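You operate a simulated robot arm through the tools that you are given. There is no shell and no other tool. Be economical: measure what you need, move in short steps, check, and stop when the job is done.

You are at the controls of a simulated two-armed robot. One attempt, no reset.

JOB
Pick up the can that says "High water" from the top of the oil table with one hand, pass it to the other hand and put it on the low shelf of the parts table. Set down upright: can.

The check looks at the end state, three seconds after you hand in, the way a careful person would. Anything else that was tipped, shoved, dropped, spilled or broken makes it a failure.

ROBOT AND FRAMES
Two 6-joint arms with two-finger parallel grippers on one trunk, on a base that drives. Base frame: it is fixed to the floor where the robot stands at the start and does not move with it; the origin is under the middle of the robot, x ahead of it, y to its left, z up; the surface under the hand at the start is at about z = 860. Units: mm, degrees, N and s.
The left shoulder is at the start at [280, 185, 1030], the right one opposite. With the tool pointing down near the work surface each hand reaches from about 560 to 940 mm from the robot's upright axis, wherever it stands, measured 20 degrees to its own side. Places, roughly: low shelf of the parts table [-2200, 100, 300]. Payload 1.57 kg a hand.
The TCP of each hand is the grasp point between the finger pads, 30 mm short of the fingertips. In the tool frame z runs along the fingers and y along their closing line. The gripper opens to 80 mm. The fingers are 17 mm wide and 12 mm thick; the gripper's body (40 by 82 mm) begins 80 mm behind the TCP.
Orientation is that of the tool frame in the base frame, as a unit quaternion [x, y, z, w]. With the fingers straight down and closing along the base's y, the tool's x points along the base's -x, its y along +y and its z along -z.

CONTROLS
- The arms move only by the tool servo_tool. It takes "left_increments", "right_increments" or both (then of equal length, played together; a hand with none holds still); each is a list of rows, each a list of 7 numbers: the shift along the tool's x, y, z in units of 500 mm (1.0 is 500 mm), then the turn, a rotation vector about the tool's x, y, z in units of 120 degrees (1.0 is 120 degrees), then the closure, from 0 (fully open) to 1 (shut). In form: [[dx, dy, dz, wx, wy, wz, grip], ...]. A call has 1 to 20 rows; each row is the pose to reach, as a shift and turn from the pose commanded when the call began, along the tool's axes at that moment. A call with a number of a shift or a turn outside -1 to 1 is refused whole. Each row takes 0.2 s and may step no farther than 50 mm and 8.6 degrees from the row before; otherwise, or with a gripper value out of range, the whole call is refused. Where a pose cannot be reached the arm comes as near as it can. A force on the tool above 40 N (or 10 N above the force at the start of the call, whichever is more), or a blocked arm, ends the call early, and 0.2 s more pass. Each finger travels about 153 mm/s and halts on what it meets, pressing with about 22 N; the grip force reading is that of the motor and also rises with nothing between the fingers. The clock runs only during rows and for 0.2 s after the last one: add rows that repeat a pose to give the fingers time. It gives the time, the measured TCP pose, the force on the tool (base axes), the opening and the grip force at its end, in the units of the frame above (readings bear some noise), with the torque about the TCP (base axes, N m) and any sound that the robot's microphone picked up.
- Cameras (640 x 400 px; columns grow to the right, rows downward): "scene" is now at [232.8, 7.1, 1480.4]; the picture's right is [0.13, -0.99, 0.00], its down [-0.77, -0.10, -0.63] and it looks along [0.63, 0.08, -0.78] (base axes); focal length 270 px, centre (320, 200). "left" rides on the left gripper at [72, 7, -122] in its tool frame; the picture's right is [-0.09, 1.00, 0.00], its down [-0.84, -0.08, -0.54] and it looks along [-0.54, -0.05, 0.84] (tool axes); focal length 238 px, centre (320, 200). "right" rides on the right gripper at [72, -7, -122] in its tool frame; the picture's right is [0.09, 1.00, 0.00], its down [-0.84, 0.08, -0.54] and it looks along [-0.54, 0.05, 0.84] (tool axes); focal length 238 px, centre (320, 200). There is no depth. A picture from a camera that has moved, and an enlarged one, comes with that camera's place and axes in the base frame and with its lens. The place of the scene camera against the robot may be out by one fixed shift of up to 25 mm in any direction.
- get_image(camera): a new picture of that camera. The clock stands still meanwhile.
- move_column(by): slides the trunk up (or, below 0, down) by that many mm; the arms and the scene camera ride with it, the base frame stays. It gives what a move gives, with no picture.
- base_move(legs): drives the robot by 1 to 6 legs, each [ahead, turn to the left] in mm and degrees, along the robot's own axes; the way and the turn of a leg run together, so that a leg with both is an arc; at most 1500 mm and 180 degrees a leg. The arms and the cameras ride along, it lands a little off, and it stops where it bumps. It gives what a move gives.
- aim_head(pan, tilt): turns the head with the scene camera to pan (to the left, within 86 degrees either way) and tilt (down, from -29 to 69), counted from straight ahead of the robot. It gives what a move gives.
- inspect(camera, box): a new picture of the part [left, top, right, bottom] of that camera's present view, enlarged. The clock stands still meanwhile.
- close_job(): hands the job in; it is judged then, once.

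Go step by step. Nothing tells you exact positions but the pictures and the camera data: compare them with the known pose of the tool, close in by small moves and look again before you grip or let go. The budget is 120 turns and 88 pictures, counting those below and the enlarged ones. Unless the task says otherwise, let go and move clear before handing in, and close with one line.

The tools are called as a command line: name --argument value ..., lists and objects as JSON in quotes. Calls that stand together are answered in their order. servo_tool: Moves the arms, as the interface text tells. Its arguments: {"type":"object","properties":{"left_increments":{"type":"array","items":{"type":"array","items":{"type":"number"}}},"right_increments":{"type":"array","items":{"type":"array","items":{"type":"number"}}}},"required":[]} The other tools are called the same way: move_column (by) slides the trunk up or down; base_move (legs) drives the base; aim_head (pan, tilt) turns the head that bears the scene camera; get_image (camera) takes a picture; inspect (camera, box) takes an enlarged picture of a part of a camera's view; close_job () hands the job in.

At the start:

```text
t: 0.0
left_tcp_pos: [549.4, 290.9, 1164.7]
left_tool_rot: [0.0, 1.0, 0.0, 0.0]
left_ft_force: [-0.2, -1.0, 0.1]
left_torque: [0.04, 0.0, -0.03]
left_finger_gap: 80.0
left_finger_force: 0.0
right_tcp_pos: [590.2, -151.3, 1108.5]
right_tool_rot: [-0.001, 1.0, 0.001, -0.001]
right_ft_force: [-0.4, -1.0, -0.8]
right_torque: [0.0, -0.01, -0.02]
right_finger_gap: 80.0
right_finger_force: 0.0
trunk travel left (down, up): [-725.0, 265.0]
robot x, y, heading: [-3.9, -0.8, 0.2]
head pan, tilt: [7.7, 50.9]
```

scene: 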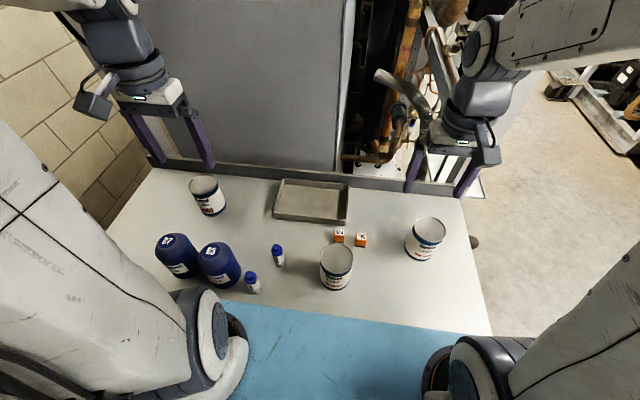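
right: 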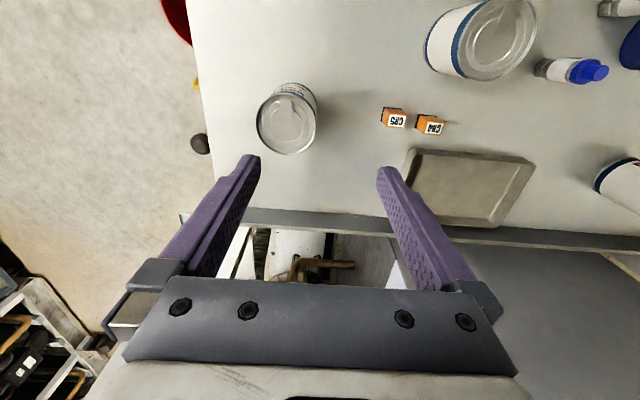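
left: 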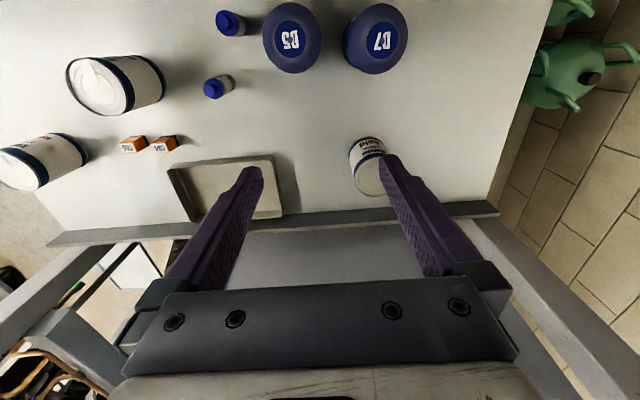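

I see three cans on the table in front; I need to read their labels, so I enlarge each one.

inspect --camera "scene" --box '[300, 200, 460, 300]'

inspect --camera "scene" --box '[170, 160, 250, 230]'

```text
4.00 times, centred on (380, 250) of scene
camera zoom: at [232.8, 7.1, 1480.4], right [0.13, -0.99, 0.0], down [-0.77, -0.1, -0.63], along [0.63, 0.08, -0.78], focal length 1080 px, centre (80, 0)
```

zoom: 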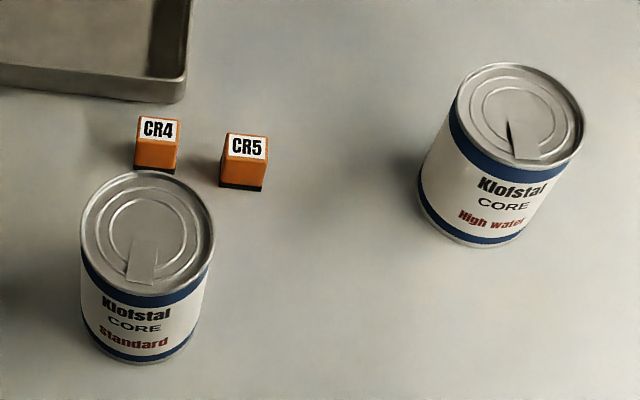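

```text
5.71 times, centred on (210, 195) of scene
camera zoom: at [232.8, 7.1, 1480.4], right [0.13, -0.99, 0.0], down [-0.77, -0.1, -0.63], along [0.63, 0.08, -0.78], focal length 1543 px, centre (949, 229)
```

zoom: 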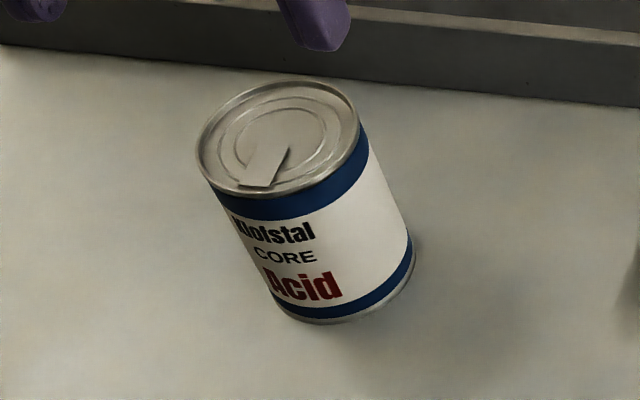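

The "High water" can is the right-hand one, at about (587, -189). It is roughly 68 mm wide with its top near z = 965, so I move the right hand over it and look again.

servo_tool --right_increments '[[0.008, -0.074, 0.0, 0, 0, 0, 0], [0.008, -0.074, 0.08, 0, 0, 0, 0], [0.008, -0.074, 0.08, 0, 0, 0, 0]]'

get_image --camera "right"

get_image --camera "scene"

```text
t: 0.8
left_tcp_pos: [550.1, 290.5, 1165.3]
left_tool_rot: [0.0, 1.0, 0.0, 0.0]
left_ft_force: [0.0, -0.3, -0.5]
left_torque: [-0.01, 0.0, 0.01]
left_finger_gap: 80.2
left_finger_force: 0.1
right_tcp_pos: [587.4, -188.4, 1067.8]
right_tool_rot: [0.0, 1.0, 0.0, 0.0]
right_ft_force: [-0.3, 0.6, -0.6]
right_torque: [0.0, -0.02, 0.06]
right_finger_gap: 80.3
right_finger_force: 0.1
trunk travel left (down, up): [-725.0, 265.0]
robot x, y, heading: [1.5, -2.3, -0.0]
head pan, tilt: [7.7, 50.9]
```

```text
82 pictures are left
camera right: at [515.0, -195.0, 1190.0], right [-0.09, 1.0, 0.0], down [0.84, 0.08, 0.54], along [0.54, 0.05, -0.84], focal length 238 px, centre (320, 200)
```

right: 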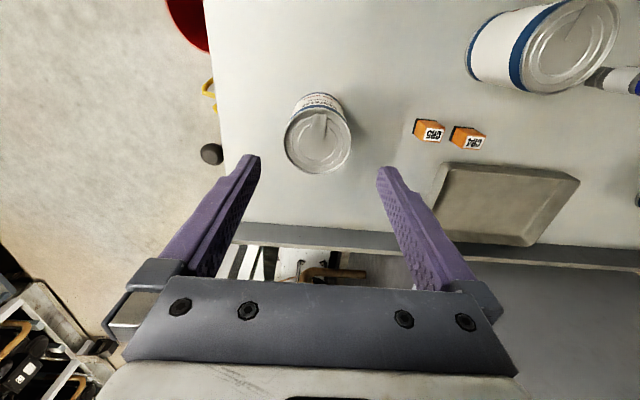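

```text
81 pictures are left
camera scene: at [233.0, 7.0, 1480.4], right [0.13, -0.99, 0.0], down [-0.77, -0.1, -0.63], along [0.63, 0.08, -0.78], focal length 270 px, centre (320, 200)
```

scene: 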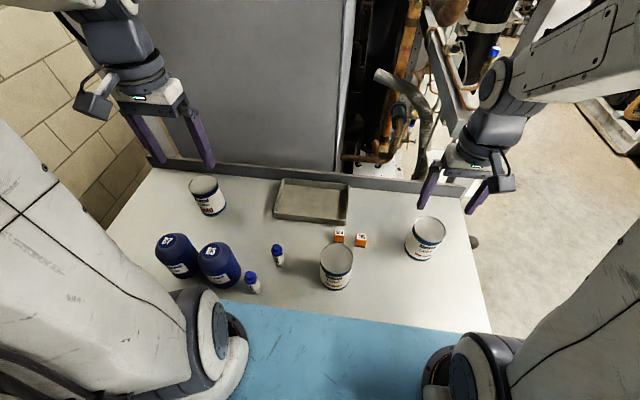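

The can is nearly centred between the fingers, about 8 mm farther ahead. I lower by 40 mm and check again.

servo_tool --right_increments '[[-0.015, -0.003, 0.04, 0, 0, 0, 0], [-0.015, -0.003, 0.08, 0, 0, 0, 0], [-0.015, -0.003, 0.08, 0, 0, 0, 0]]'

get_image --camera "right"

inspect --camera "scene" --box '[380, 150, 540, 270]'

```text
t: 1.6
left_tcp_pos: [552.0, 291.6, 1164.9]
left_tool_rot: [0.0, 1.0, 0.0, 0.0]
left_ft_force: [0.4, -0.6, 0.2]
left_torque: [0.02, 0.0, -0.01]
left_finger_gap: 80.2
left_finger_force: 0.1
right_tcp_pos: [594.5, -189.6, 1026.9]
right_tool_rot: [0.0, 1.0, 0.0, 0.0]
right_ft_force: [-0.2, -0.4, 0.7]
right_torque: [0.03, 0.0, 0.01]
right_finger_gap: 79.9
right_finger_force: 0.0
trunk travel left (down, up): [-725.0, 265.0]
robot x, y, heading: [-0.2, 4.1, 0.2]
head pan, tilt: [7.7, 50.9]
```

```text
80 pictures are left
camera right: at [522.8, -196.4, 1149.8], right [-0.09, 1.0, 0.0], down [0.84, 0.08, 0.54], along [0.54, 0.05, -0.84], focal length 238 px, centre (320, 200)
```

right: 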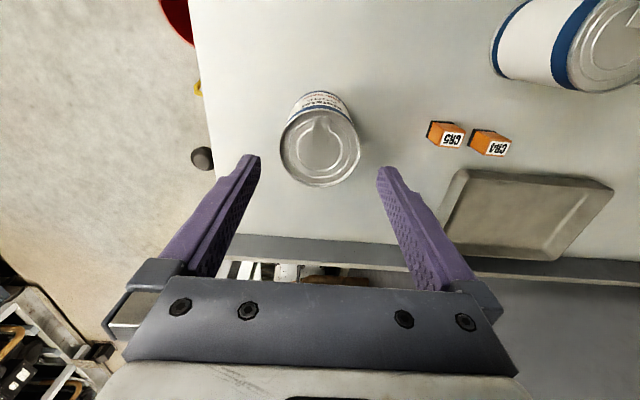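

```text
3.33 times, centred on (460, 210) of scene
camera zoom: at [233.0, 7.1, 1480.4], right [0.13, -0.99, 0.0], down [-0.77, -0.1, -0.63], along [0.63, 0.08, -0.78], focal length 900 px, centre (-147, 167)
```

zoom: 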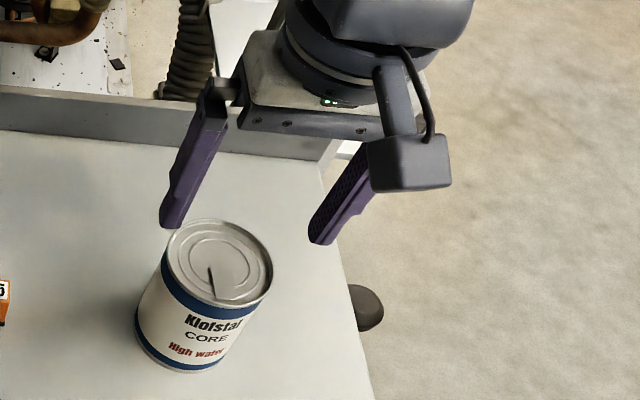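

The can's centre is at about (591, -189), top near z = 965, with 8 mm clearance on each side. I go down around it.

servo_tool --right_increments '[[0.007, 0, 0.04, 0, 0, 0, 0], [0.007, 0, 0.08, 0, 0, 0, 0], [0.007, 0, 0.12, 0, 0, 0, 0], [0.007, 0, 0.12, 0, 0, 0, 0]]'

get_image --camera "right"

inspect --camera "scene" --box '[380, 170, 500, 270]'

```text
t: 2.6
left_tcp_pos: [549.8, 290.0, 1166.2]
left_tool_rot: [0.0, 1.0, 0.0, 0.0]
left_ft_force: [1.1, -0.1, -0.2]
left_torque: [0.02, 0.0, 0.0]
left_finger_gap: 80.0
left_finger_force: 0.1
right_tcp_pos: [590.2, -188.8, 968.1]
right_tool_rot: [0.0, 1.0, 0.0, -0.001]
right_ft_force: [0.0, 0.4, 0.6]
right_torque: [-0.02, -0.02, -0.03]
right_finger_gap: 80.4
right_finger_force: 0.0
trunk travel left (down, up): [-725.0, 265.0]
robot x, y, heading: [0.2, -2.3, 0.1]
head pan, tilt: [7.7, 50.9]
```

```text
78 pictures are left
camera right: at [518.6, -196.1, 1089.7], right [-0.09, 1.0, 0.0], down [0.84, 0.08, 0.54], along [0.54, 0.05, -0.84], focal length 238 px, centre (320, 200)
```

right: 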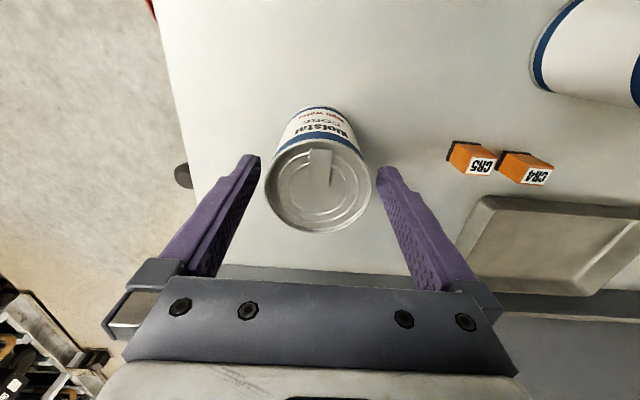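

```text
4.00 times, centred on (440, 220) of scene
camera zoom: at [232.9, 7.1, 1480.4], right [0.13, -0.99, 0.0], down [-0.77, -0.1, -0.63], along [0.63, 0.08, -0.78], focal length 1080 px, centre (-160, 120)
```

zoom: 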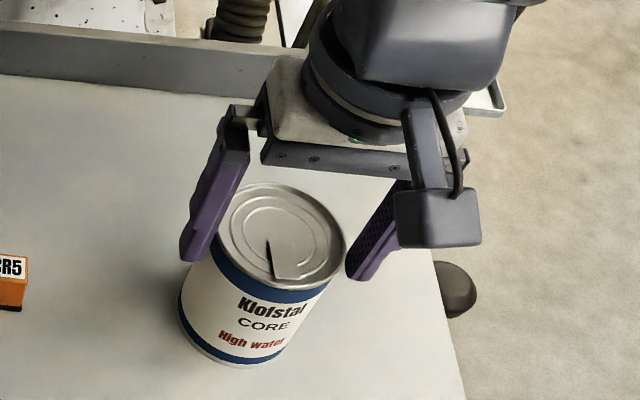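

The fingers straddle the can evenly. I descend 26 mm more and close.

servo_tool --right_increments '[[0.004, -0.003, 0.026, 0, 0, 0, 0], [0.004, -0.003, 0.054, 0, 0, 0, 0], [0.004, -0.003, 0.054, 0, 0, 0, 0.5], [0.004, -0.003, 0.054, 0, 0, 0, 1], [0.004, -0.003, 0.054, 0, 0, 0, 1], [0.004, -0.003, 0.054, 0, 0, 0, 1]]'

get_image --camera "right"

```text
t: 4.0
left_tcp_pos: [550.3, 291.3, 1164.7]
left_tool_rot: [0.0, 1.0, 0.0, 0.001]
left_ft_force: [0.3, 0.0, -0.6]
left_torque: [0.01, 0.02, 0.02]
left_finger_gap: 79.9
left_finger_force: 0.0
right_tcp_pos: [587.8, -191.4, 941.4]
right_tool_rot: [0.0, 1.0, -0.001, 0.0]
right_ft_force: [0.1, 1.1, 7.9]
right_torque: [0.1, 0.23, -0.05]
right_finger_gap: 68.1
right_finger_force: 22.3
trunk travel left (down, up): [-725.0, 265.0]
robot x, y, heading: [-0.3, -1.2, 0.2]
head pan, tilt: [7.7, 50.9]
```

```text
76 pictures are left
camera right: at [516.4, -197.7, 1063.1], right [-0.09, 1.0, 0.0], down [0.84, 0.08, 0.54], along [0.54, 0.05, -0.84], focal length 238 px, centre (320, 200)
```

right: 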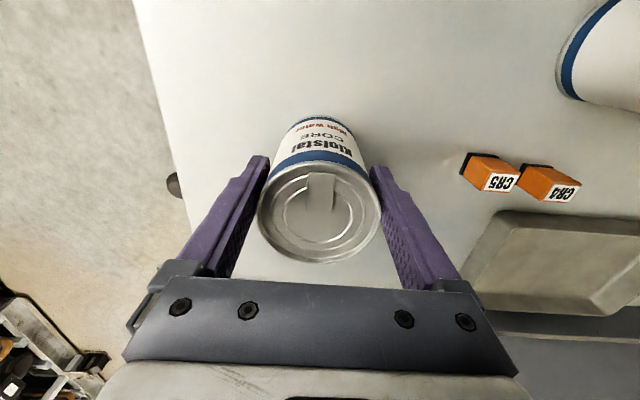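

The can is gripped at 68 mm. I lift it and check the hold.

servo_tool --right_increments '[[0, 0, -0.02, 0, 0, 0, 1], [0, 0, -0.06, 0, 0, 0, 1], [0, 0, -0.12, 0, 0, 0, 1], [0, 0, -0.19, 0, 0, 0, 1], [0, 0, -0.26, 0, 0, 0, 1], [0, 0, -0.32, 0, 0, 0, 1], [0, 0, -0.32, 0, 0, 0, 1]]'

get_image --camera "scene"

```text
t: 5.6
left_tcp_pos: [550.5, 290.5, 1164.7]
left_tool_rot: [0.001, 1.0, 0.0, 0.0]
left_ft_force: [-0.2, 0.1, 0.1]
left_torque: [0.01, -0.02, 0.02]
left_finger_gap: 80.0
left_finger_force: 0.1
right_tcp_pos: [587.1, -190.7, 1103.2]
right_tool_rot: [0.001, 1.0, 0.0, 0.0]
right_ft_force: [0.5, -0.7, -3.9]
right_torque: [-0.03, 0.07, 0.03]
right_finger_gap: 68.3
right_finger_force: 22.1
trunk travel left (down, up): [-725.0, 265.0]
robot x, y, heading: [0.1, 0.3, 0.1]
head pan, tilt: [7.7, 50.9]
```

```text
75 pictures are left
camera scene: at [232.8, 7.1, 1480.4], right [0.13, -0.99, 0.0], down [-0.77, -0.1, -0.63], along [0.63, 0.08, -0.78], focal length 270 px, centre (320, 200)
```

scene: 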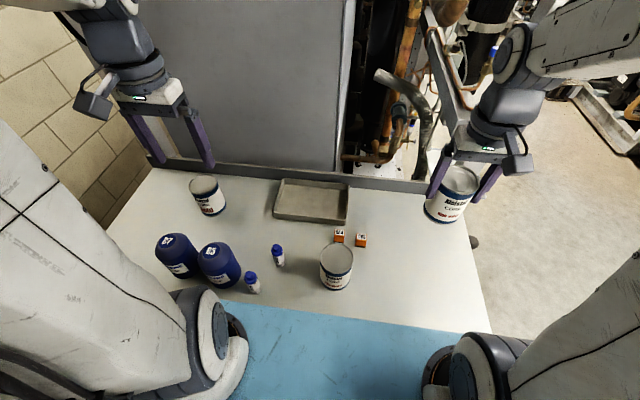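

The can is held firmly (about 0.4 kg). Before the handover I look around to learn the floor and the parts table.

aim_head --pan 86 --tilt 30

get_image --camera "scene"

aim_head --pan -86 --tilt 30

get_image --camera "scene"

```text
t: 7.1
left_tcp_pos: [550.5, 290.5, 1164.7]
left_tool_rot: [0.0, 1.0, 0.0, 0.001]
left_ft_force: [-0.5, 0.5, 0.2]
left_torque: [0.01, 0.0, 0.03]
left_finger_gap: 80.4
left_finger_force: 0.0
right_tcp_pos: [585.9, -190.4, 1103.8]
right_tool_rot: [0.0, 1.0, 0.0, -0.001]
right_ft_force: [0.3, 0.6, -4.6]
right_torque: [-0.01, 0.03, 0.0]
right_finger_gap: 68.2
right_finger_force: 21.7
trunk travel left (down, up): [-725.0, 265.0]
robot x, y, heading: [3.3, 2.6, -0.1]
head pan, tilt: [85.9, 30.0]
```

```text
74 pictures are left
camera scene: at [163.9, 87.1, 1511.1], right [1.0, -0.07, 0.0], down [-0.04, -0.5, -0.87], along [0.06, 0.86, -0.5], focal length 270 px, centre (320, 200)
```

scene: 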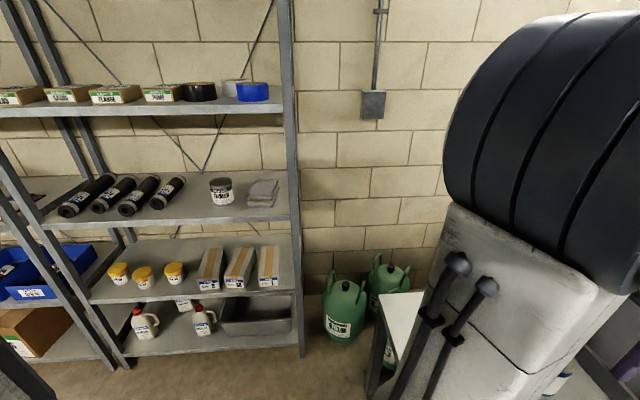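

```text
t: 9.7
left_tcp_pos: [550.1, 289.9, 1166.0]
left_tool_rot: [0.0, 1.0, -0.001, 0.0]
left_ft_force: [-0.4, -0.4, 0.4]
left_torque: [-0.02, 0.01, 0.03]
left_finger_gap: 79.9
left_finger_force: 0.0
right_tcp_pos: [587.1, -189.5, 1104.0]
right_tool_rot: [0.0, 1.0, 0.0, -0.001]
right_ft_force: [0.2, 0.5, -4.3]
right_torque: [0.04, -0.01, 0.05]
right_finger_gap: 68.1
right_finger_force: 22.0
trunk travel left (down, up): [-725.0, 265.0]
robot x, y, heading: [-0.3, 2.1, 0.0]
head pan, tilt: [-85.9, 30.0]
```

```text
73 pictures are left
camera scene: at [163.9, -93.4, 1511.1], right [-1.0, -0.07, 0.0], down [-0.04, 0.5, -0.87], along [0.06, -0.86, -0.5], focal length 270 px, centre (320, 200)
```

scene: 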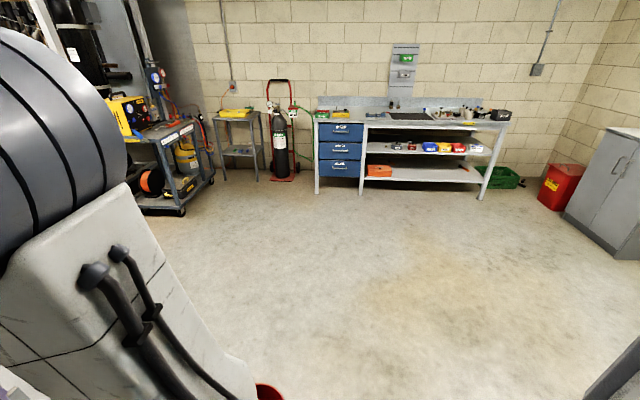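

The floor on the right is open. Dark shapes show at the rear lower corners, so I check them with more tilt before driving back.

aim_head --pan -86 --tilt 55

get_image --camera "scene"

aim_head --pan 86 --tilt 55

get_image --camera "scene"

```text
t: 10.6
left_tcp_pos: [550.6, 290.0, 1164.8]
left_tool_rot: [0.0, 1.0, 0.001, 0.001]
left_ft_force: [-0.5, -0.2, 0.3]
left_torque: [0.0, -0.02, -0.01]
left_finger_gap: 79.9
left_finger_force: 0.1
right_tcp_pos: [586.7, -188.8, 1103.5]
right_tool_rot: [0.0, 1.0, 0.0, 0.0]
right_ft_force: [0.1, -0.7, -4.5]
right_torque: [0.0, 0.01, 0.02]
right_finger_gap: 68.3
right_finger_force: 22.0
trunk travel left (down, up): [-725.0, 265.0]
robot x, y, heading: [-0.6, 2.0, -0.1]
head pan, tilt: [-85.9, 55.0]
```

```text
72 pictures are left
camera scene: at [162.6, -75.1, 1475.1], right [-1.0, -0.07, 0.0], down [-0.06, 0.82, -0.57], along [0.04, -0.57, -0.82], focal length 270 px, centre (320, 200)
```

scene: 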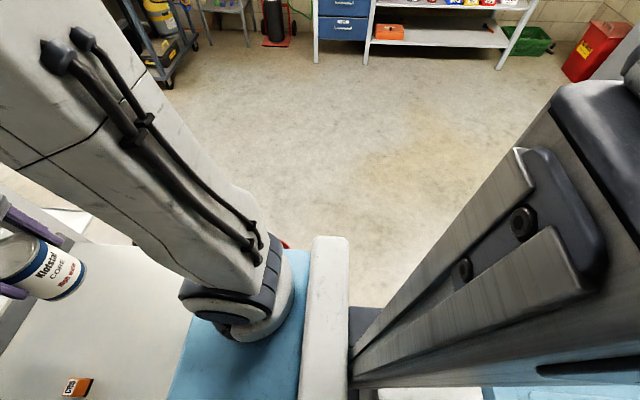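

```text
t: 13.2
left_tcp_pos: [550.0, 291.0, 1165.0]
left_tool_rot: [0.0, 1.0, 0.0, 0.001]
left_ft_force: [-0.4, 0.3, 1.0]
left_torque: [-0.04, 0.0, 0.01]
left_finger_gap: 80.1
left_finger_force: 0.0
right_tcp_pos: [586.6, -189.7, 1102.9]
right_tool_rot: [0.0, 1.0, 0.001, 0.0]
right_ft_force: [0.1, -0.4, -4.8]
right_torque: [0.01, 0.06, -0.03]
right_finger_gap: 68.2
right_finger_force: 21.9
trunk travel left (down, up): [-725.0, 265.0]
robot x, y, heading: [0.2, 1.2, 0.1]
head pan, tilt: [85.9, 55.0]
```

```text
71 pictures are left
camera scene: at [162.6, 68.8, 1475.1], right [1.0, -0.07, 0.0], down [-0.06, -0.82, -0.57], along [0.04, 0.57, -0.82], focal length 270 px, centre (320, 200)
```

scene: 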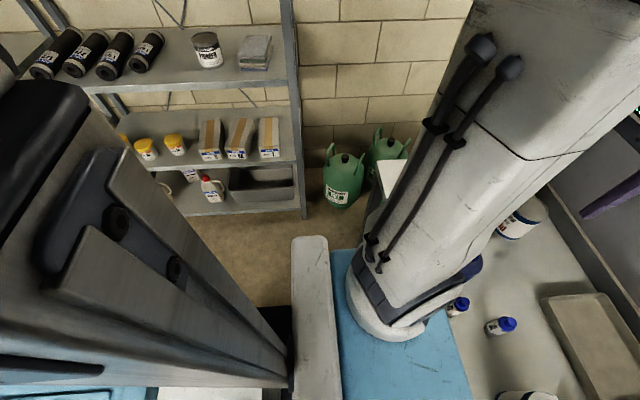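

The dark shapes are the robot's own column. I back off 550 mm and turn right 90°, then look toward the parts table.

base_move --legs '[[-550, 0], [0, -90]]'

aim_head --pan -80 --tilt 35

get_image --camera "scene"

```text
t: 20.2
left_tcp_pos: [-251.6, -546.9, 1165.6]
left_tool_rot: [0.7, 0.714, 0.0, 0.0]
left_ft_force: [0.5, 0.3, -0.5]
left_torque: [0.02, -0.04, 0.0]
left_finger_gap: 80.0
left_finger_force: 0.1
right_tcp_pos: [-730.5, -593.8, 1103.6]
right_tool_rot: [0.7, 0.715, 0.0, 0.0]
right_ft_force: [-0.1, -0.6, -5.5]
right_torque: [0.07, 0.01, 0.0]
right_finger_gap: 67.7
right_finger_force: 22.1
trunk travel left (down, up): [-725.0, 265.0]
robot x, y, heading: [-549.9, -4.5, -88.8]
head pan, tilt: [85.9, 55.0]
```

```text
t: 22.7
left_tcp_pos: [-251.3, -548.0, 1165.1]
left_tool_rot: [0.7, 0.714, 0.001, 0.001]
left_ft_force: [-0.3, -0.4, -0.7]
left_torque: [0.01, -0.01, -0.01]
left_finger_gap: 80.1
left_finger_force: 0.0
right_tcp_pos: [-730.8, -591.9, 1102.6]
right_tool_rot: [0.7, 0.714, 0.0, 0.001]
right_ft_force: [-0.1, 0.7, -4.0]
right_torque: [0.04, 0.02, -0.01]
right_finger_gap: 67.8
right_finger_force: 21.6
trunk travel left (down, up): [-725.0, 265.0]
robot x, y, heading: [-554.2, -3.9, -88.8]
head pan, tilt: [-80.0, 35.0]
```

```text
70 pictures are left
camera scene: at [-639.1, -183.3, 1503.3], right [-0.19, 0.98, 0.0], down [0.56, 0.11, -0.82], along [-0.8, -0.16, -0.57], focal length 270 px, centre (320, 200)
```

scene: 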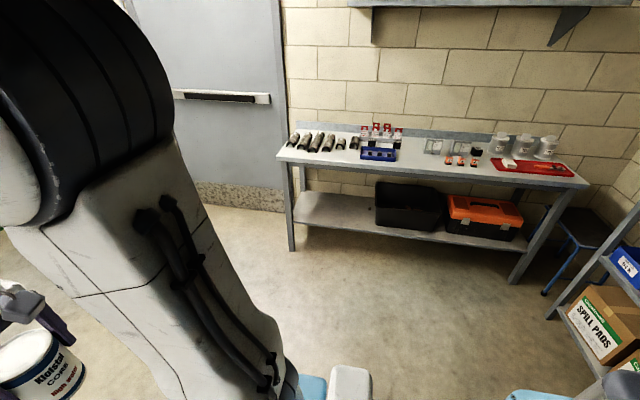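

I see the parts table: its low shelf has free space at the left end (about x -2200, y -350), with toolboxes further right. I check the robot's own front, to know how near I may drive.

aim_head --pan 0 --tilt 62

get_image --camera "scene"

```text
t: 24.2
left_tcp_pos: [-250.9, -547.9, 1165.0]
left_tool_rot: [0.699, 0.715, 0.0, -0.001]
left_ft_force: [-0.9, -0.3, 0.1]
left_torque: [0.01, 0.0, -0.01]
left_finger_gap: 80.2
left_finger_force: 0.1
right_tcp_pos: [-730.4, -593.0, 1102.3]
right_tool_rot: [0.7, 0.714, 0.0, 0.0]
right_ft_force: [-0.6, -0.5, -4.4]
right_torque: [0.03, 0.02, 0.02]
right_finger_gap: 67.5
right_finger_force: 22.2
trunk travel left (down, up): [-725.0, 265.0]
robot x, y, heading: [-553.8, -1.5, -88.5]
head pan, tilt: [0.0, 62.0]
```

```text
69 pictures are left
camera scene: at [-551.5, -230.5, 1466.7], right [-1.0, -0.02, 0.0], down [-0.02, 0.88, -0.47], along [0.01, -0.47, -0.88], focal length 270 px, centre (320, 200)
```

scene: 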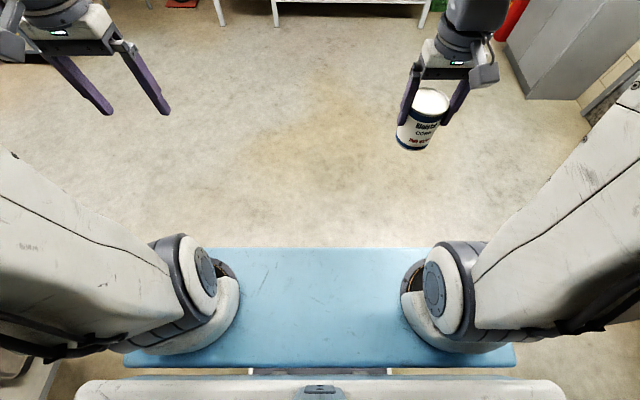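

The blue deck is part of the robot's carriage and reaches about 420 mm ahead. Now I turn the left hand horizontal, pointing to the robot's right with its camera up, so it can take the can from the side.

servo_tool --left_increments '[[0, 0, 0, 0.0385, 0.0385, -0.0385, 0], [0, 0, 0, 0.077, 0.077, -0.077, 0], [0, 0, 0, 0.1155, 0.1155, -0.1155, 0], [0, 0, 0, 0.154, 0.154, -0.154, 0], [0, 0, 0, 0.1925, 0.1925, -0.1925, 0], [0, 0, 0, 0.231, 0.231, -0.231, 0], [0, 0, 0, 0.2695, 0.2695, -0.2695, 0], [0, 0, 0, 0.308, 0.308, -0.308, 0], [0, 0, 0, 0.3465, 0.3465, -0.3465, 0], [0, 0, 0, 0.385, 0.385, -0.385, 0], [0, 0, 0, 0.4235, 0.4235, -0.4235, 0], [0, 0, 0, 0.462, 0.462, -0.462, 0], [0, 0, 0, 0.5005, 0.5005, -0.5005, 0], [0, 0, 0, 0.539, 0.539, -0.539, 0], [0, 0, 0, 0.5774, 0.5774, -0.5774, 0], [0, 0, 0, 0.5774, 0.5774, -0.5774, 0]]'

get_image --camera "scene"

get_image --camera "left"

```text
t: 27.6
left_tcp_pos: [-264.9, -546.0, 1152.8]
left_tool_rot: [-0.009, 0.708, -0.007, -0.706]
left_ft_force: [0.7, 0.2, -0.4]
left_torque: [-0.03, 0.03, -0.01]
left_finger_gap: 80.0
left_finger_force: 0.1
left hand out of reach, approached as far as the arm can: row 12, 13, 14, 15, 16
right_tcp_pos: [-730.4, -593.0, 1102.6]
right_tool_rot: [0.7, 0.714, 0.0, 0.0]
right_ft_force: [0.0, -0.3, -4.8]
right_torque: [0.04, 0.02, -0.02]
right_finger_gap: 67.9
right_finger_force: 22.1
trunk travel left (down, up): [-725.0, 265.0]
robot x, y, heading: [-554.3, -1.6, -89.0]
head pan, tilt: [0.0, 62.0]
```

```text
68 pictures are left
camera scene: at [-551.3, -230.5, 1466.7], right [-1.0, -0.02, 0.0], down [-0.02, 0.88, -0.47], along [0.01, -0.47, -0.88], focal length 270 px, centre (320, 200)
```

scene: 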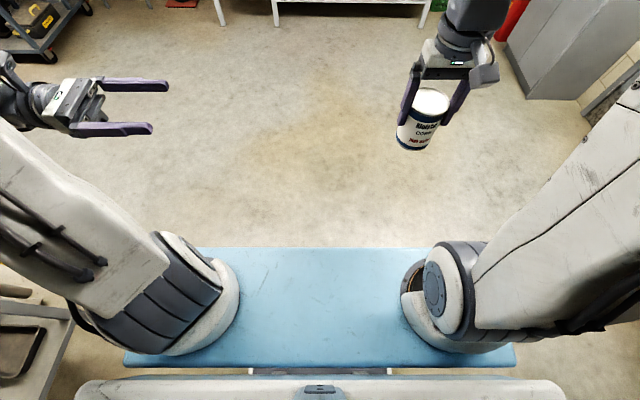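

```text
67 pictures are left
camera left: at [-143.0, -535.3, 1224.8], right [-0.02, 1.0, -0.09], down [0.54, -0.06, -0.84], along [-0.84, -0.07, -0.54], focal length 238 px, centre (320, 200)
```

left: 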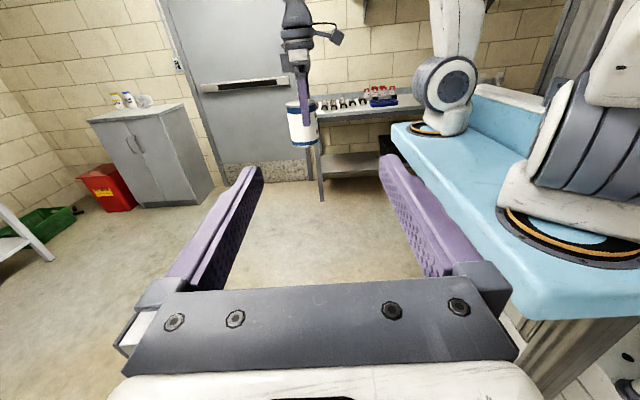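

The left hand now points at the can. I bring the can toward the middle and the left hand to a pre-grasp pose 120 mm short of it.

servo_tool --left_increments '[[-0.04, -0.02, 0.06, 0.5774, 0.5774, -0.5774, 0]]'

```text
refused: row 1 steps farther than a row can; nothing moved
```

That row wrongly repeated the turn; nothing moved. I send it again with no rotation.

servo_tool --left_increments '[[-0.04, -0.018, 0.07, 0, 0, 0, 0], [-0.08, -0.036, 0.14, 0, 0, 0, 0], [-0.12, -0.054, 0.21, 0, 0, 0, 0], [-0.15, -0.07, 0.28, 0, 0, 0, 0], [-0.18, -0.085, 0.36, 0, 0, 0, 0], [-0.206, -0.094, 0.43, 0, 0, 0, 0], [-0.206, -0.094, 0.43, 0, 0, 0, 0]]' --right_increments '[[0, 0.04, 0, 0, 0, 0, 1], [0, 0.08, 0, 0, 0, 0, 1], [0, 0.12, 0, 0, 0, 0, 1], [0, 0.16, 0, 0, 0, 0, 1], [0, 0.2, 0, 0, 0, 0, 1], [0, 0.252, 0, 0, 0, 0, 1], [0, 0.252, 0, 0, 0, 0, 1]]'

get_image --camera "left"

get_image --camera "scene"

```text
t: 29.2
left_tcp_pos: [-481.1, -597.8, 1049.0]
left_tool_rot: [0.007, -0.707, 0.007, 0.707]
left_ft_force: [-0.7, -0.4, -0.1]
left_torque: [0.03, -0.02, -0.03]
left_finger_gap: 80.0
left_finger_force: 0.1
right_tcp_pos: [-604.7, -591.2, 1101.8]
right_tool_rot: [0.7, 0.715, 0.0, -0.002]
right_ft_force: [-0.2, 0.4, -5.4]
right_torque: [0.09, -0.03, 0.04]
right_finger_gap: 67.7
right_finger_force: 21.5
trunk travel left (down, up): [-725.0, 265.0]
robot x, y, heading: [-554.4, -1.1, -88.9]
head pan, tilt: [0.0, 62.0]
```

```text
66 pictures are left
camera left: at [-359.4, -587.5, 1121.2], right [-0.02, 1.0, -0.09], down [0.54, -0.07, -0.84], along [-0.84, -0.07, -0.54], focal length 238 px, centre (320, 200)
```

left: 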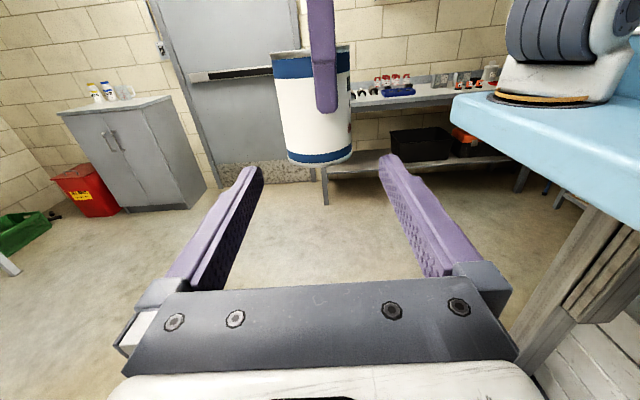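

```text
65 pictures are left
camera scene: at [-551.4, -230.6, 1466.7], right [-1.0, -0.02, 0.0], down [-0.02, 0.88, -0.47], along [0.01, -0.47, -0.88], focal length 270 px, centre (320, 200)
```

scene: 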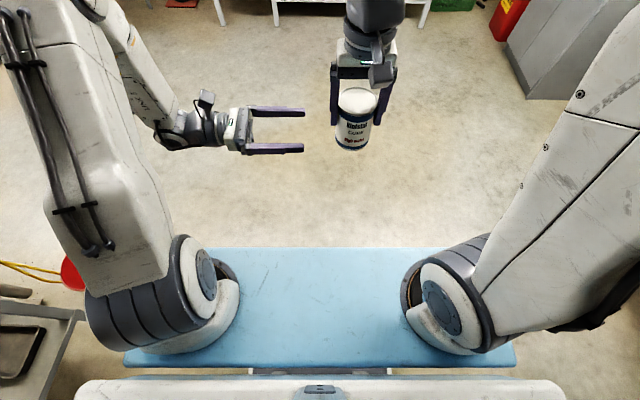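

The can's bottom is near z = 1028 and the left hand is aligned. I raise the left hand to the can's middle and go in 60 mm, then look.

servo_tool --left_increments '[[0.046, 0, 0.02, 0, 0, 0, 0], [0.046, 0, 0.07, 0, 0, 0, 0], [0.046, 0, 0.12, 0, 0, 0, 0], [0.046, 0, 0.12, 0, 0, 0, 0]]'

get_image --camera "left"

inspect --camera "scene" --box '[220, 50, 420, 175]'

```text
t: 30.2
left_tcp_pos: [-539.9, -599.9, 1071.7]
left_tool_rot: [-0.007, 0.707, -0.007, -0.707]
left_ft_force: [-0.6, 0.4, 0.2]
left_torque: [-0.03, 0.03, 0.0]
left_finger_gap: 80.0
left_finger_force: 0.1
right_tcp_pos: [-607.2, -591.2, 1103.4]
right_tool_rot: [0.7, 0.715, 0.0, 0.0]
right_ft_force: [-0.8, -0.7, -4.1]
right_torque: [0.07, 0.01, 0.03]
right_finger_gap: 67.8
right_finger_force: 22.5
trunk travel left (down, up): [-725.0, 265.0]
robot x, y, heading: [-553.3, -0.3, -88.9]
head pan, tilt: [0.0, 62.0]
```

```text
64 pictures are left
camera left: at [-417.8, -589.5, 1144.7], right [-0.02, 1.0, -0.09], down [0.54, -0.07, -0.84], along [-0.84, -0.07, -0.54], focal length 238 px, centre (320, 200)
```

left: 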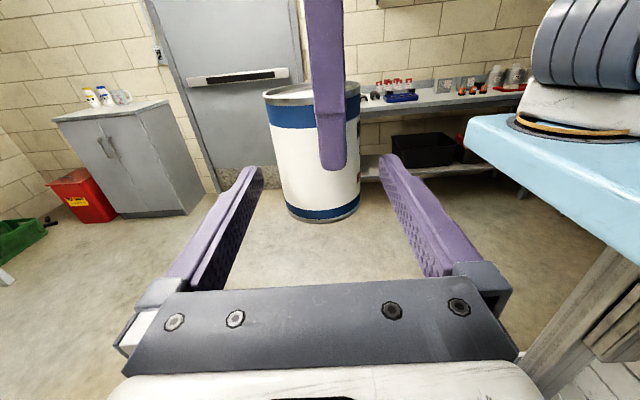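

```text
3.20 times, centred on (320, 112) of scene
camera zoom: at [-551.5, -230.5, 1466.7], right [-1.0, -0.02, 0.0], down [-0.02, 0.88, -0.47], along [0.01, -0.47, -0.88], focal length 864 px, centre (320, 480)
```

zoom: 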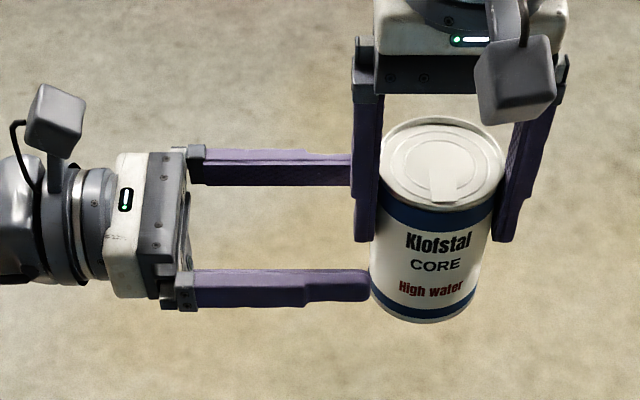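

The left fingers straddle both the can and the right finger cleanly. I advance the last 66 mm.

servo_tool --left_increments '[[0, 0, 0.04, 0, 0, 0, 0], [0, 0, 0.08, 0, 0, 0, 0], [0, 0, 0.11, 0, 0, 0, 0], [0, 0, 0.132, 0, 0, 0, 0], [0, 0, 0.132, 0, 0, 0, 0]]'

get_image --camera "left"

inspect --camera "scene" --box '[220, 50, 420, 175]'

```text
t: 31.4
left_tcp_pos: [-604.3, -601.2, 1074.0]
left_tool_rot: [-0.007, 0.707, -0.008, -0.707]
left_ft_force: [0.2, -0.2, 0.0]
left_torque: [-0.02, 0.01, 0.01]
left_finger_gap: 80.0
left_finger_force: 0.0
right_tcp_pos: [-607.4, -590.9, 1103.0]
right_tool_rot: [0.699, 0.715, 0.001, 0.001]
right_ft_force: [-0.6, 0.0, -4.6]
right_torque: [0.06, -0.01, 0.0]
right_finger_gap: 67.4
right_finger_force: 22.3
trunk travel left (down, up): [-725.0, 265.0]
robot x, y, heading: [-555.4, -3.2, -88.7]
head pan, tilt: [0.0, 62.0]
```

```text
62 pictures are left
camera left: at [-482.1, -590.9, 1144.8], right [-0.02, 1.0, -0.09], down [0.54, -0.07, -0.84], along [-0.84, -0.07, -0.54], focal length 238 px, centre (320, 200)
```

left: 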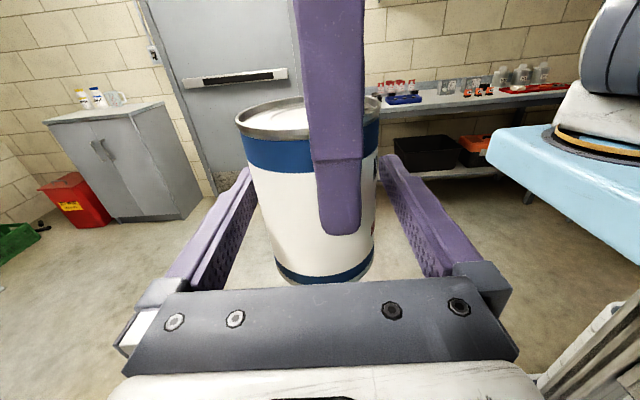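

```text
3.20 times, centred on (320, 112) of scene
camera zoom: at [-551.4, -230.5, 1466.7], right [-1.0, -0.02, 0.0], down [-0.02, 0.88, -0.47], along [0.01, -0.47, -0.88], focal length 864 px, centre (320, 480)
```

zoom: 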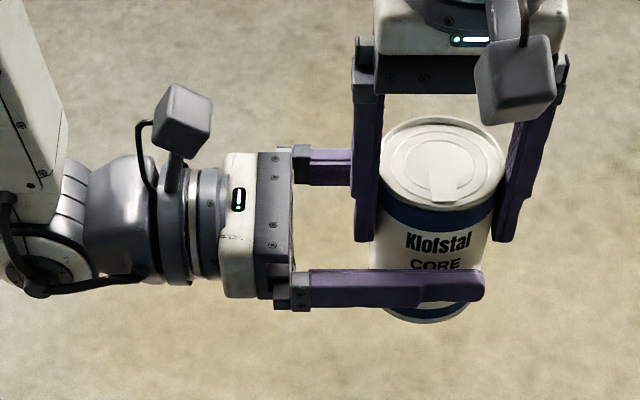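

The can sits between both pairs of fingers. I close the left hand while the right still holds.

servo_tool --left_increments '[[0, 0, 0, 0, 0, 0, 0.5], [0, 0, 0, 0, 0, 0, 1], [0, 0, 0, 0, 0, 0, 1], [0, 0, 0, 0, 0, 0, 1]]'

get_image --camera "left"

```text
t: 32.4
left_tcp_pos: [-603.7, -600.1, 1072.4]
left_tool_rot: [-0.009, 0.707, -0.009, -0.707]
left_ft_force: [-7.6, -15.4, 0.0]
left_torque: [0.39, -0.04, 0.1]
left_finger_gap: 68.5
left_finger_force: 22.1
right_tcp_pos: [-607.0, -591.2, 1102.2]
right_tool_rot: [0.699, 0.715, 0.001, -0.002]
right_ft_force: [6.2, 16.9, 0.4]
right_torque: [0.13, -0.2, 0.02]
right_finger_gap: 67.9
right_finger_force: 22.1
trunk travel left (down, up): [-725.0, 265.0]
robot x, y, heading: [-554.1, -3.2, -88.7]
head pan, tilt: [0.0, 62.0]
```

```text
60 pictures are left
camera left: at [-481.8, -591.4, 1144.7], right [-0.02, 1.0, -0.09], down [0.54, -0.06, -0.84], along [-0.84, -0.07, -0.54], focal length 238 px, centre (320, 200)
```

left: 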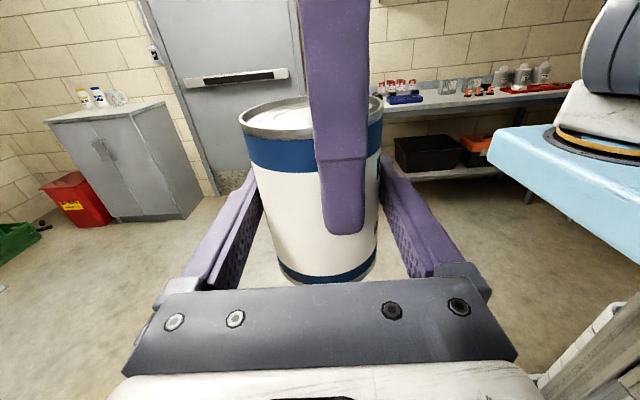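

Both hands hold the can with some side load, so I relax it by 2 mm. Then I open the right hand and raise it straight off.

servo_tool --left_increments '[[0, -0.002, 0, 0, 0, 0, 1], [0, -0.004, 0, 0, 0, 0, 1], [0, -0.004, 0, 0, 0, 0, 1], [0, -0.004, 0, 0, 0, 0, 1], [0, -0.004, 0, 0, 0, 0, 1]]' --right_increments '[[0, 0, 0, 0, 0, 0, 1], [0, 0, 0, 0, 0, 0, 1], [0, 0, 0, 0, 0, 0, 0.6], [0, 0, 0, 0, 0, 0, 0], [0, 0, 0, 0, 0, 0, 0]]'

get_image --camera "left"

```text
t: 33.6
left_tcp_pos: [-605.2, -602.5, 1072.6]
left_tool_rot: [0.007, -0.707, 0.008, 0.707]
left_ft_force: [0.2, 0.1, 1.0]
left_torque: [0.03, -0.03, 0.0]
left_finger_gap: 68.3
left_finger_force: 22.5
right_tcp_pos: [-606.3, -592.2, 1102.7]
right_tool_rot: [0.699, 0.715, 0.0, -0.001]
right_ft_force: [-0.4, 0.0, -0.3]
right_torque: [0.01, -0.01, -0.01]
right_finger_gap: 79.9
right_finger_force: 0.1
trunk travel left (down, up): [-725.0, 265.0]
robot x, y, heading: [-552.0, -1.3, -88.7]
head pan, tilt: [0.0, 62.0]
```

```text
59 pictures are left
camera left: at [-482.4, -592.8, 1144.8], right [-0.02, 1.0, -0.09], down [0.54, -0.07, -0.84], along [-0.84, -0.07, -0.54], focal length 238 px, centre (320, 200)
```

left: 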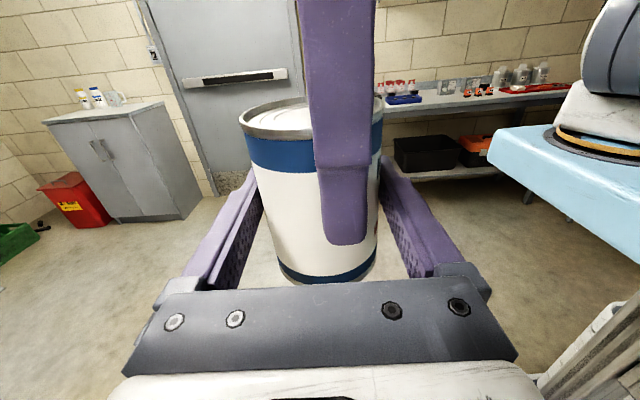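

The right fingers are open and free of force. I lift the right hand straight up.

servo_tool --right_increments '[[0, 0, -0.04, 0, 0, 0, 0], [0, 0, -0.1, 0, 0, 0, 0], [0, 0, -0.18, 0, 0, 0, 0], [0, 0, -0.18, 0, 0, 0, 0]]'

get_image --camera "left"

get_image --camera "scene"

```text
t: 34.6
left_tcp_pos: [-603.9, -603.7, 1072.2]
left_tool_rot: [-0.008, 0.707, -0.007, -0.707]
left_ft_force: [0.0, 0.5, -0.8]
left_torque: [0.0, -0.02, -0.02]
left_finger_gap: 68.3
left_finger_force: 22.0
right_tcp_pos: [-606.2, -590.8, 1189.9]
right_tool_rot: [0.699, 0.715, 0.001, 0.0]
right_ft_force: [-0.3, -0.3, 0.5]
right_torque: [0.02, -0.03, 0.0]
right_finger_gap: 80.3
right_finger_force: 0.0
trunk travel left (down, up): [-725.0, 265.0]
robot x, y, heading: [-553.5, 1.1, -88.7]
head pan, tilt: [0.0, 62.0]
```

```text
58 pictures are left
camera left: at [-482.4, -592.9, 1144.9], right [-0.02, 1.0, -0.09], down [0.54, -0.07, -0.84], along [-0.84, -0.07, -0.54], focal length 238 px, centre (320, 200)
```

left: 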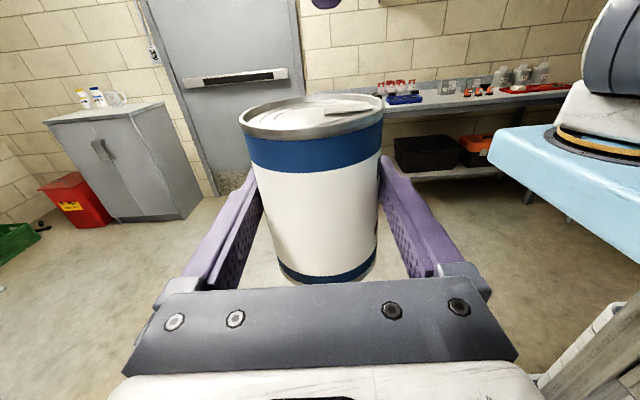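

```text
57 pictures are left
camera scene: at [-551.4, -230.4, 1466.7], right [-1.0, -0.02, 0.0], down [-0.02, 0.88, -0.47], along [0.01, -0.47, -0.88], focal length 270 px, centre (320, 200)
```

scene: 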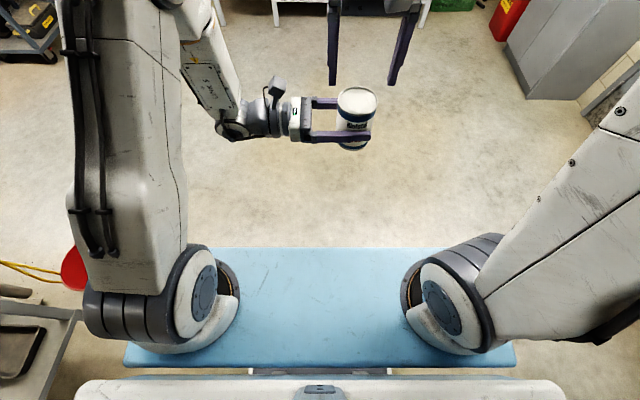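

The left hand alone holds the can, upright. I move the right hand aside and yaw the left hand to point forward while carrying the can to the left front.

servo_tool --left_increments '[[0, 0, -0.03, 0, 0, 0, 1], [0, 0, -0.08, 0.04, 0, 0, 1], [-0.0, -0.03, -0.13, 0.1, 0, 0, 1], [0, -0.06, -0.18, 0.165, 0, 0, 1], [0, -0.1, -0.23, 0.23, 0, 0, 1], [0, -0.14, -0.28, 0.295, 0, 0, 1], [0, -0.18, -0.33, 0.36, 0, 0, 1], [0, -0.22, -0.38, 0.425, 0, 0, 1], [0, -0.26, -0.43, 0.49, 0, 0, 1], [0, -0.3, -0.46, 0.555, 0, 0, 1], [0, -0.3, -0.46, 0.62, 0, 0, 1], [0, -0.3, -0.46, 0.685, 0, 0, 1], [0, -0.3, -0.46, 0.75, 0, 0, 1], [0, -0.3, -0.46, 0.75, 0, 0, 1]]' --right_increments '[[0, -0.03, 0, 0, 0, 0, 0], [0, -0.08, 0, 0, 0, 0, 0], [0, -0.14, 0, 0, 0, 0, 0], [0, -0.2, 0, 0, 0, 0, 0], [0, -0.26, 0, 0, 0, 0, 0], [0, -0.32, 0, 0, 0, 0, 0], [0.02, -0.38, 0, 0, 0, 0, 0], [0.06, -0.4, 0, 0, 0, 0, 0], [0.1, -0.4, 0, 0, 0, 0, 0], [0.13, -0.4, 0, 0, 0, 0, 0], [0.16, -0.4, 0, 0, 0, 0, 0], [0.16, -0.4, 0, 0, 0, 0, 0], [0.16, -0.4, 0, 0, 0, 0, 0], [0.16, -0.4, 0, 0, 0, 0, 0]]'

get_image --camera "scene"

get_image --camera "left"

```text
t: 37.6
left_tcp_pos: [-290.6, -735.5, 1069.4]
left_tool_rot: [0.503, -0.497, 0.503, 0.497]
left_ft_force: [-0.5, -0.3, 0.4]
left_torque: [0.02, 0.02, 0.0]
left_finger_gap: 68.4
left_finger_force: 22.2
left hand out of reach, approached as far as the arm can: row 12, 13, 14
right_tcp_pos: [-805.5, -514.1, 1193.0]
right_tool_rot: [0.699, 0.715, 0.0, 0.0]
right_ft_force: [0.3, -0.6, 0.1]
right_torque: [0.05, -0.03, 0.02]
right_finger_gap: 79.8
right_finger_force: 0.1
trunk travel left (down, up): [-725.0, 265.0]
robot x, y, heading: [-551.0, -5.4, -88.9]
head pan, tilt: [0.0, 62.0]
```

```text
56 pictures are left
camera scene: at [-551.2, -230.5, 1466.7], right [-1.0, -0.02, 0.0], down [-0.02, 0.88, -0.47], along [0.01, -0.47, -0.88], focal length 270 px, centre (320, 200)
```

scene: 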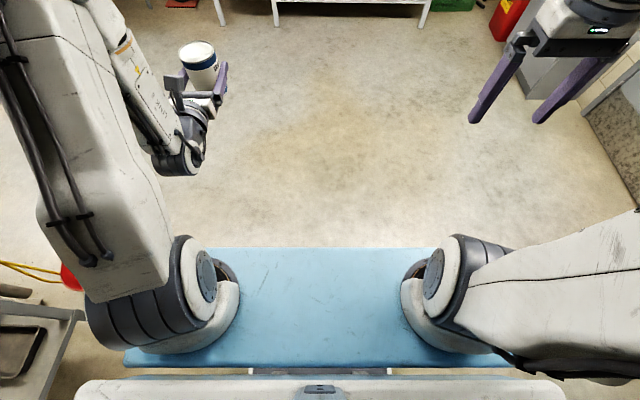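

```text
55 pictures are left
camera left: at [-298.3, -612.5, 1142.1], right [-1.0, -0.01, -0.09], down [0.07, 0.54, -0.84], along [0.06, -0.84, -0.54], focal length 238 px, centre (320, 200)
```

left: 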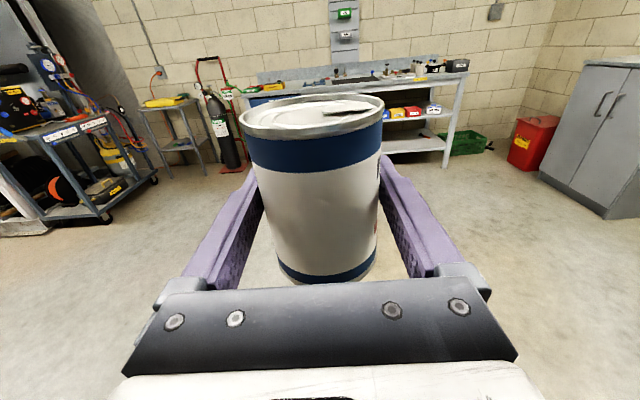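

The left hand now points forward with the can upright, reaching about 735 mm ahead and 260 mm left. I drive 135 mm, turn to face the parts table and approach partway, then look.

base_move --legs '[[135, 0], [0, -91]]'

aim_head --pan 0 --tilt 35

get_image --camera "scene"

get_image --camera "left"

```text
t: 42.8
left_tcp_pos: [-1286.0, -392.3, 1069.4]
left_tool_rot: [-0.001, -0.707, 0.0, 0.707]
left_ft_force: [0.9, -0.5, -0.7]
left_torque: [-0.02, -0.02, 0.0]
left_finger_gap: 68.1
left_finger_force: 21.8
right_tcp_pos: [-1057.8, 119.8, 1192.3]
right_tool_rot: [1.0, 0.004, 0.0, -0.001]
right_ft_force: [0.0, 0.5, 0.3]
right_torque: [0.01, -0.01, 0.02]
right_finger_gap: 80.1
right_finger_force: 0.0
trunk travel left (down, up): [-725.0, 265.0]
robot x, y, heading: [-548.8, -141.8, -179.2]
head pan, tilt: [0.0, 62.0]
```

```text
t: 43.7
left_tcp_pos: [-1284.8, -393.2, 1069.1]
left_tool_rot: [0.0, -0.707, 0.0, 0.707]
left_ft_force: [-0.4, 0.6, -0.3]
left_torque: [0.03, -0.04, -0.03]
left_finger_gap: 68.7
left_finger_force: 21.8
right_tcp_pos: [-1059.2, 120.1, 1193.7]
right_tool_rot: [1.0, 0.005, -0.001, 0.001]
right_ft_force: [0.4, -0.5, -0.5]
right_torque: [-0.02, -0.02, 0.0]
right_finger_gap: 80.2
right_finger_force: 0.2
trunk travel left (down, up): [-725.0, 265.0]
robot x, y, heading: [-549.5, -142.5, -179.7]
head pan, tilt: [0.0, 35.0]
```

```text
54 pictures are left
camera scene: at [-801.5, -145.2, 1503.2], right [-0.01, 1.0, 0.0], down [0.57, 0.01, -0.82], along [-0.82, -0.01, -0.57], focal length 270 px, centre (320, 200)
```

scene: 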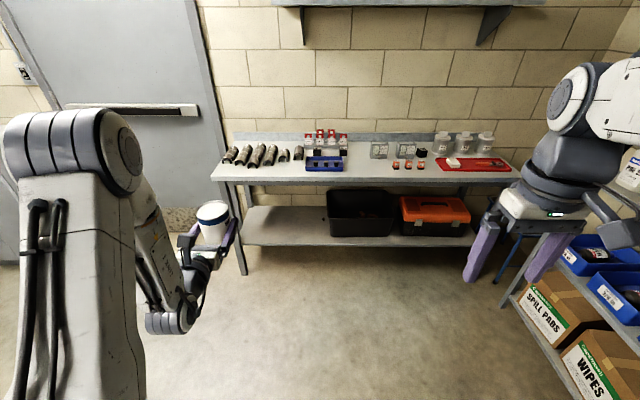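

```text
53 pictures are left
camera left: at [-1163.4, -386.3, 1142.0], right [0.0, 1.0, -0.09], down [0.54, -0.08, -0.84], along [-0.84, -0.05, -0.54], focal length 238 px, centre (320, 200)
```

left: 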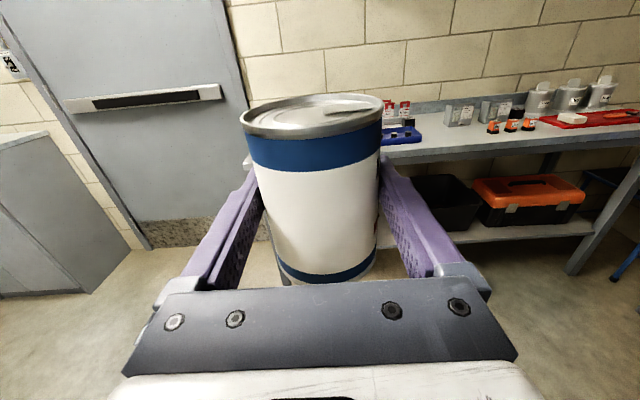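

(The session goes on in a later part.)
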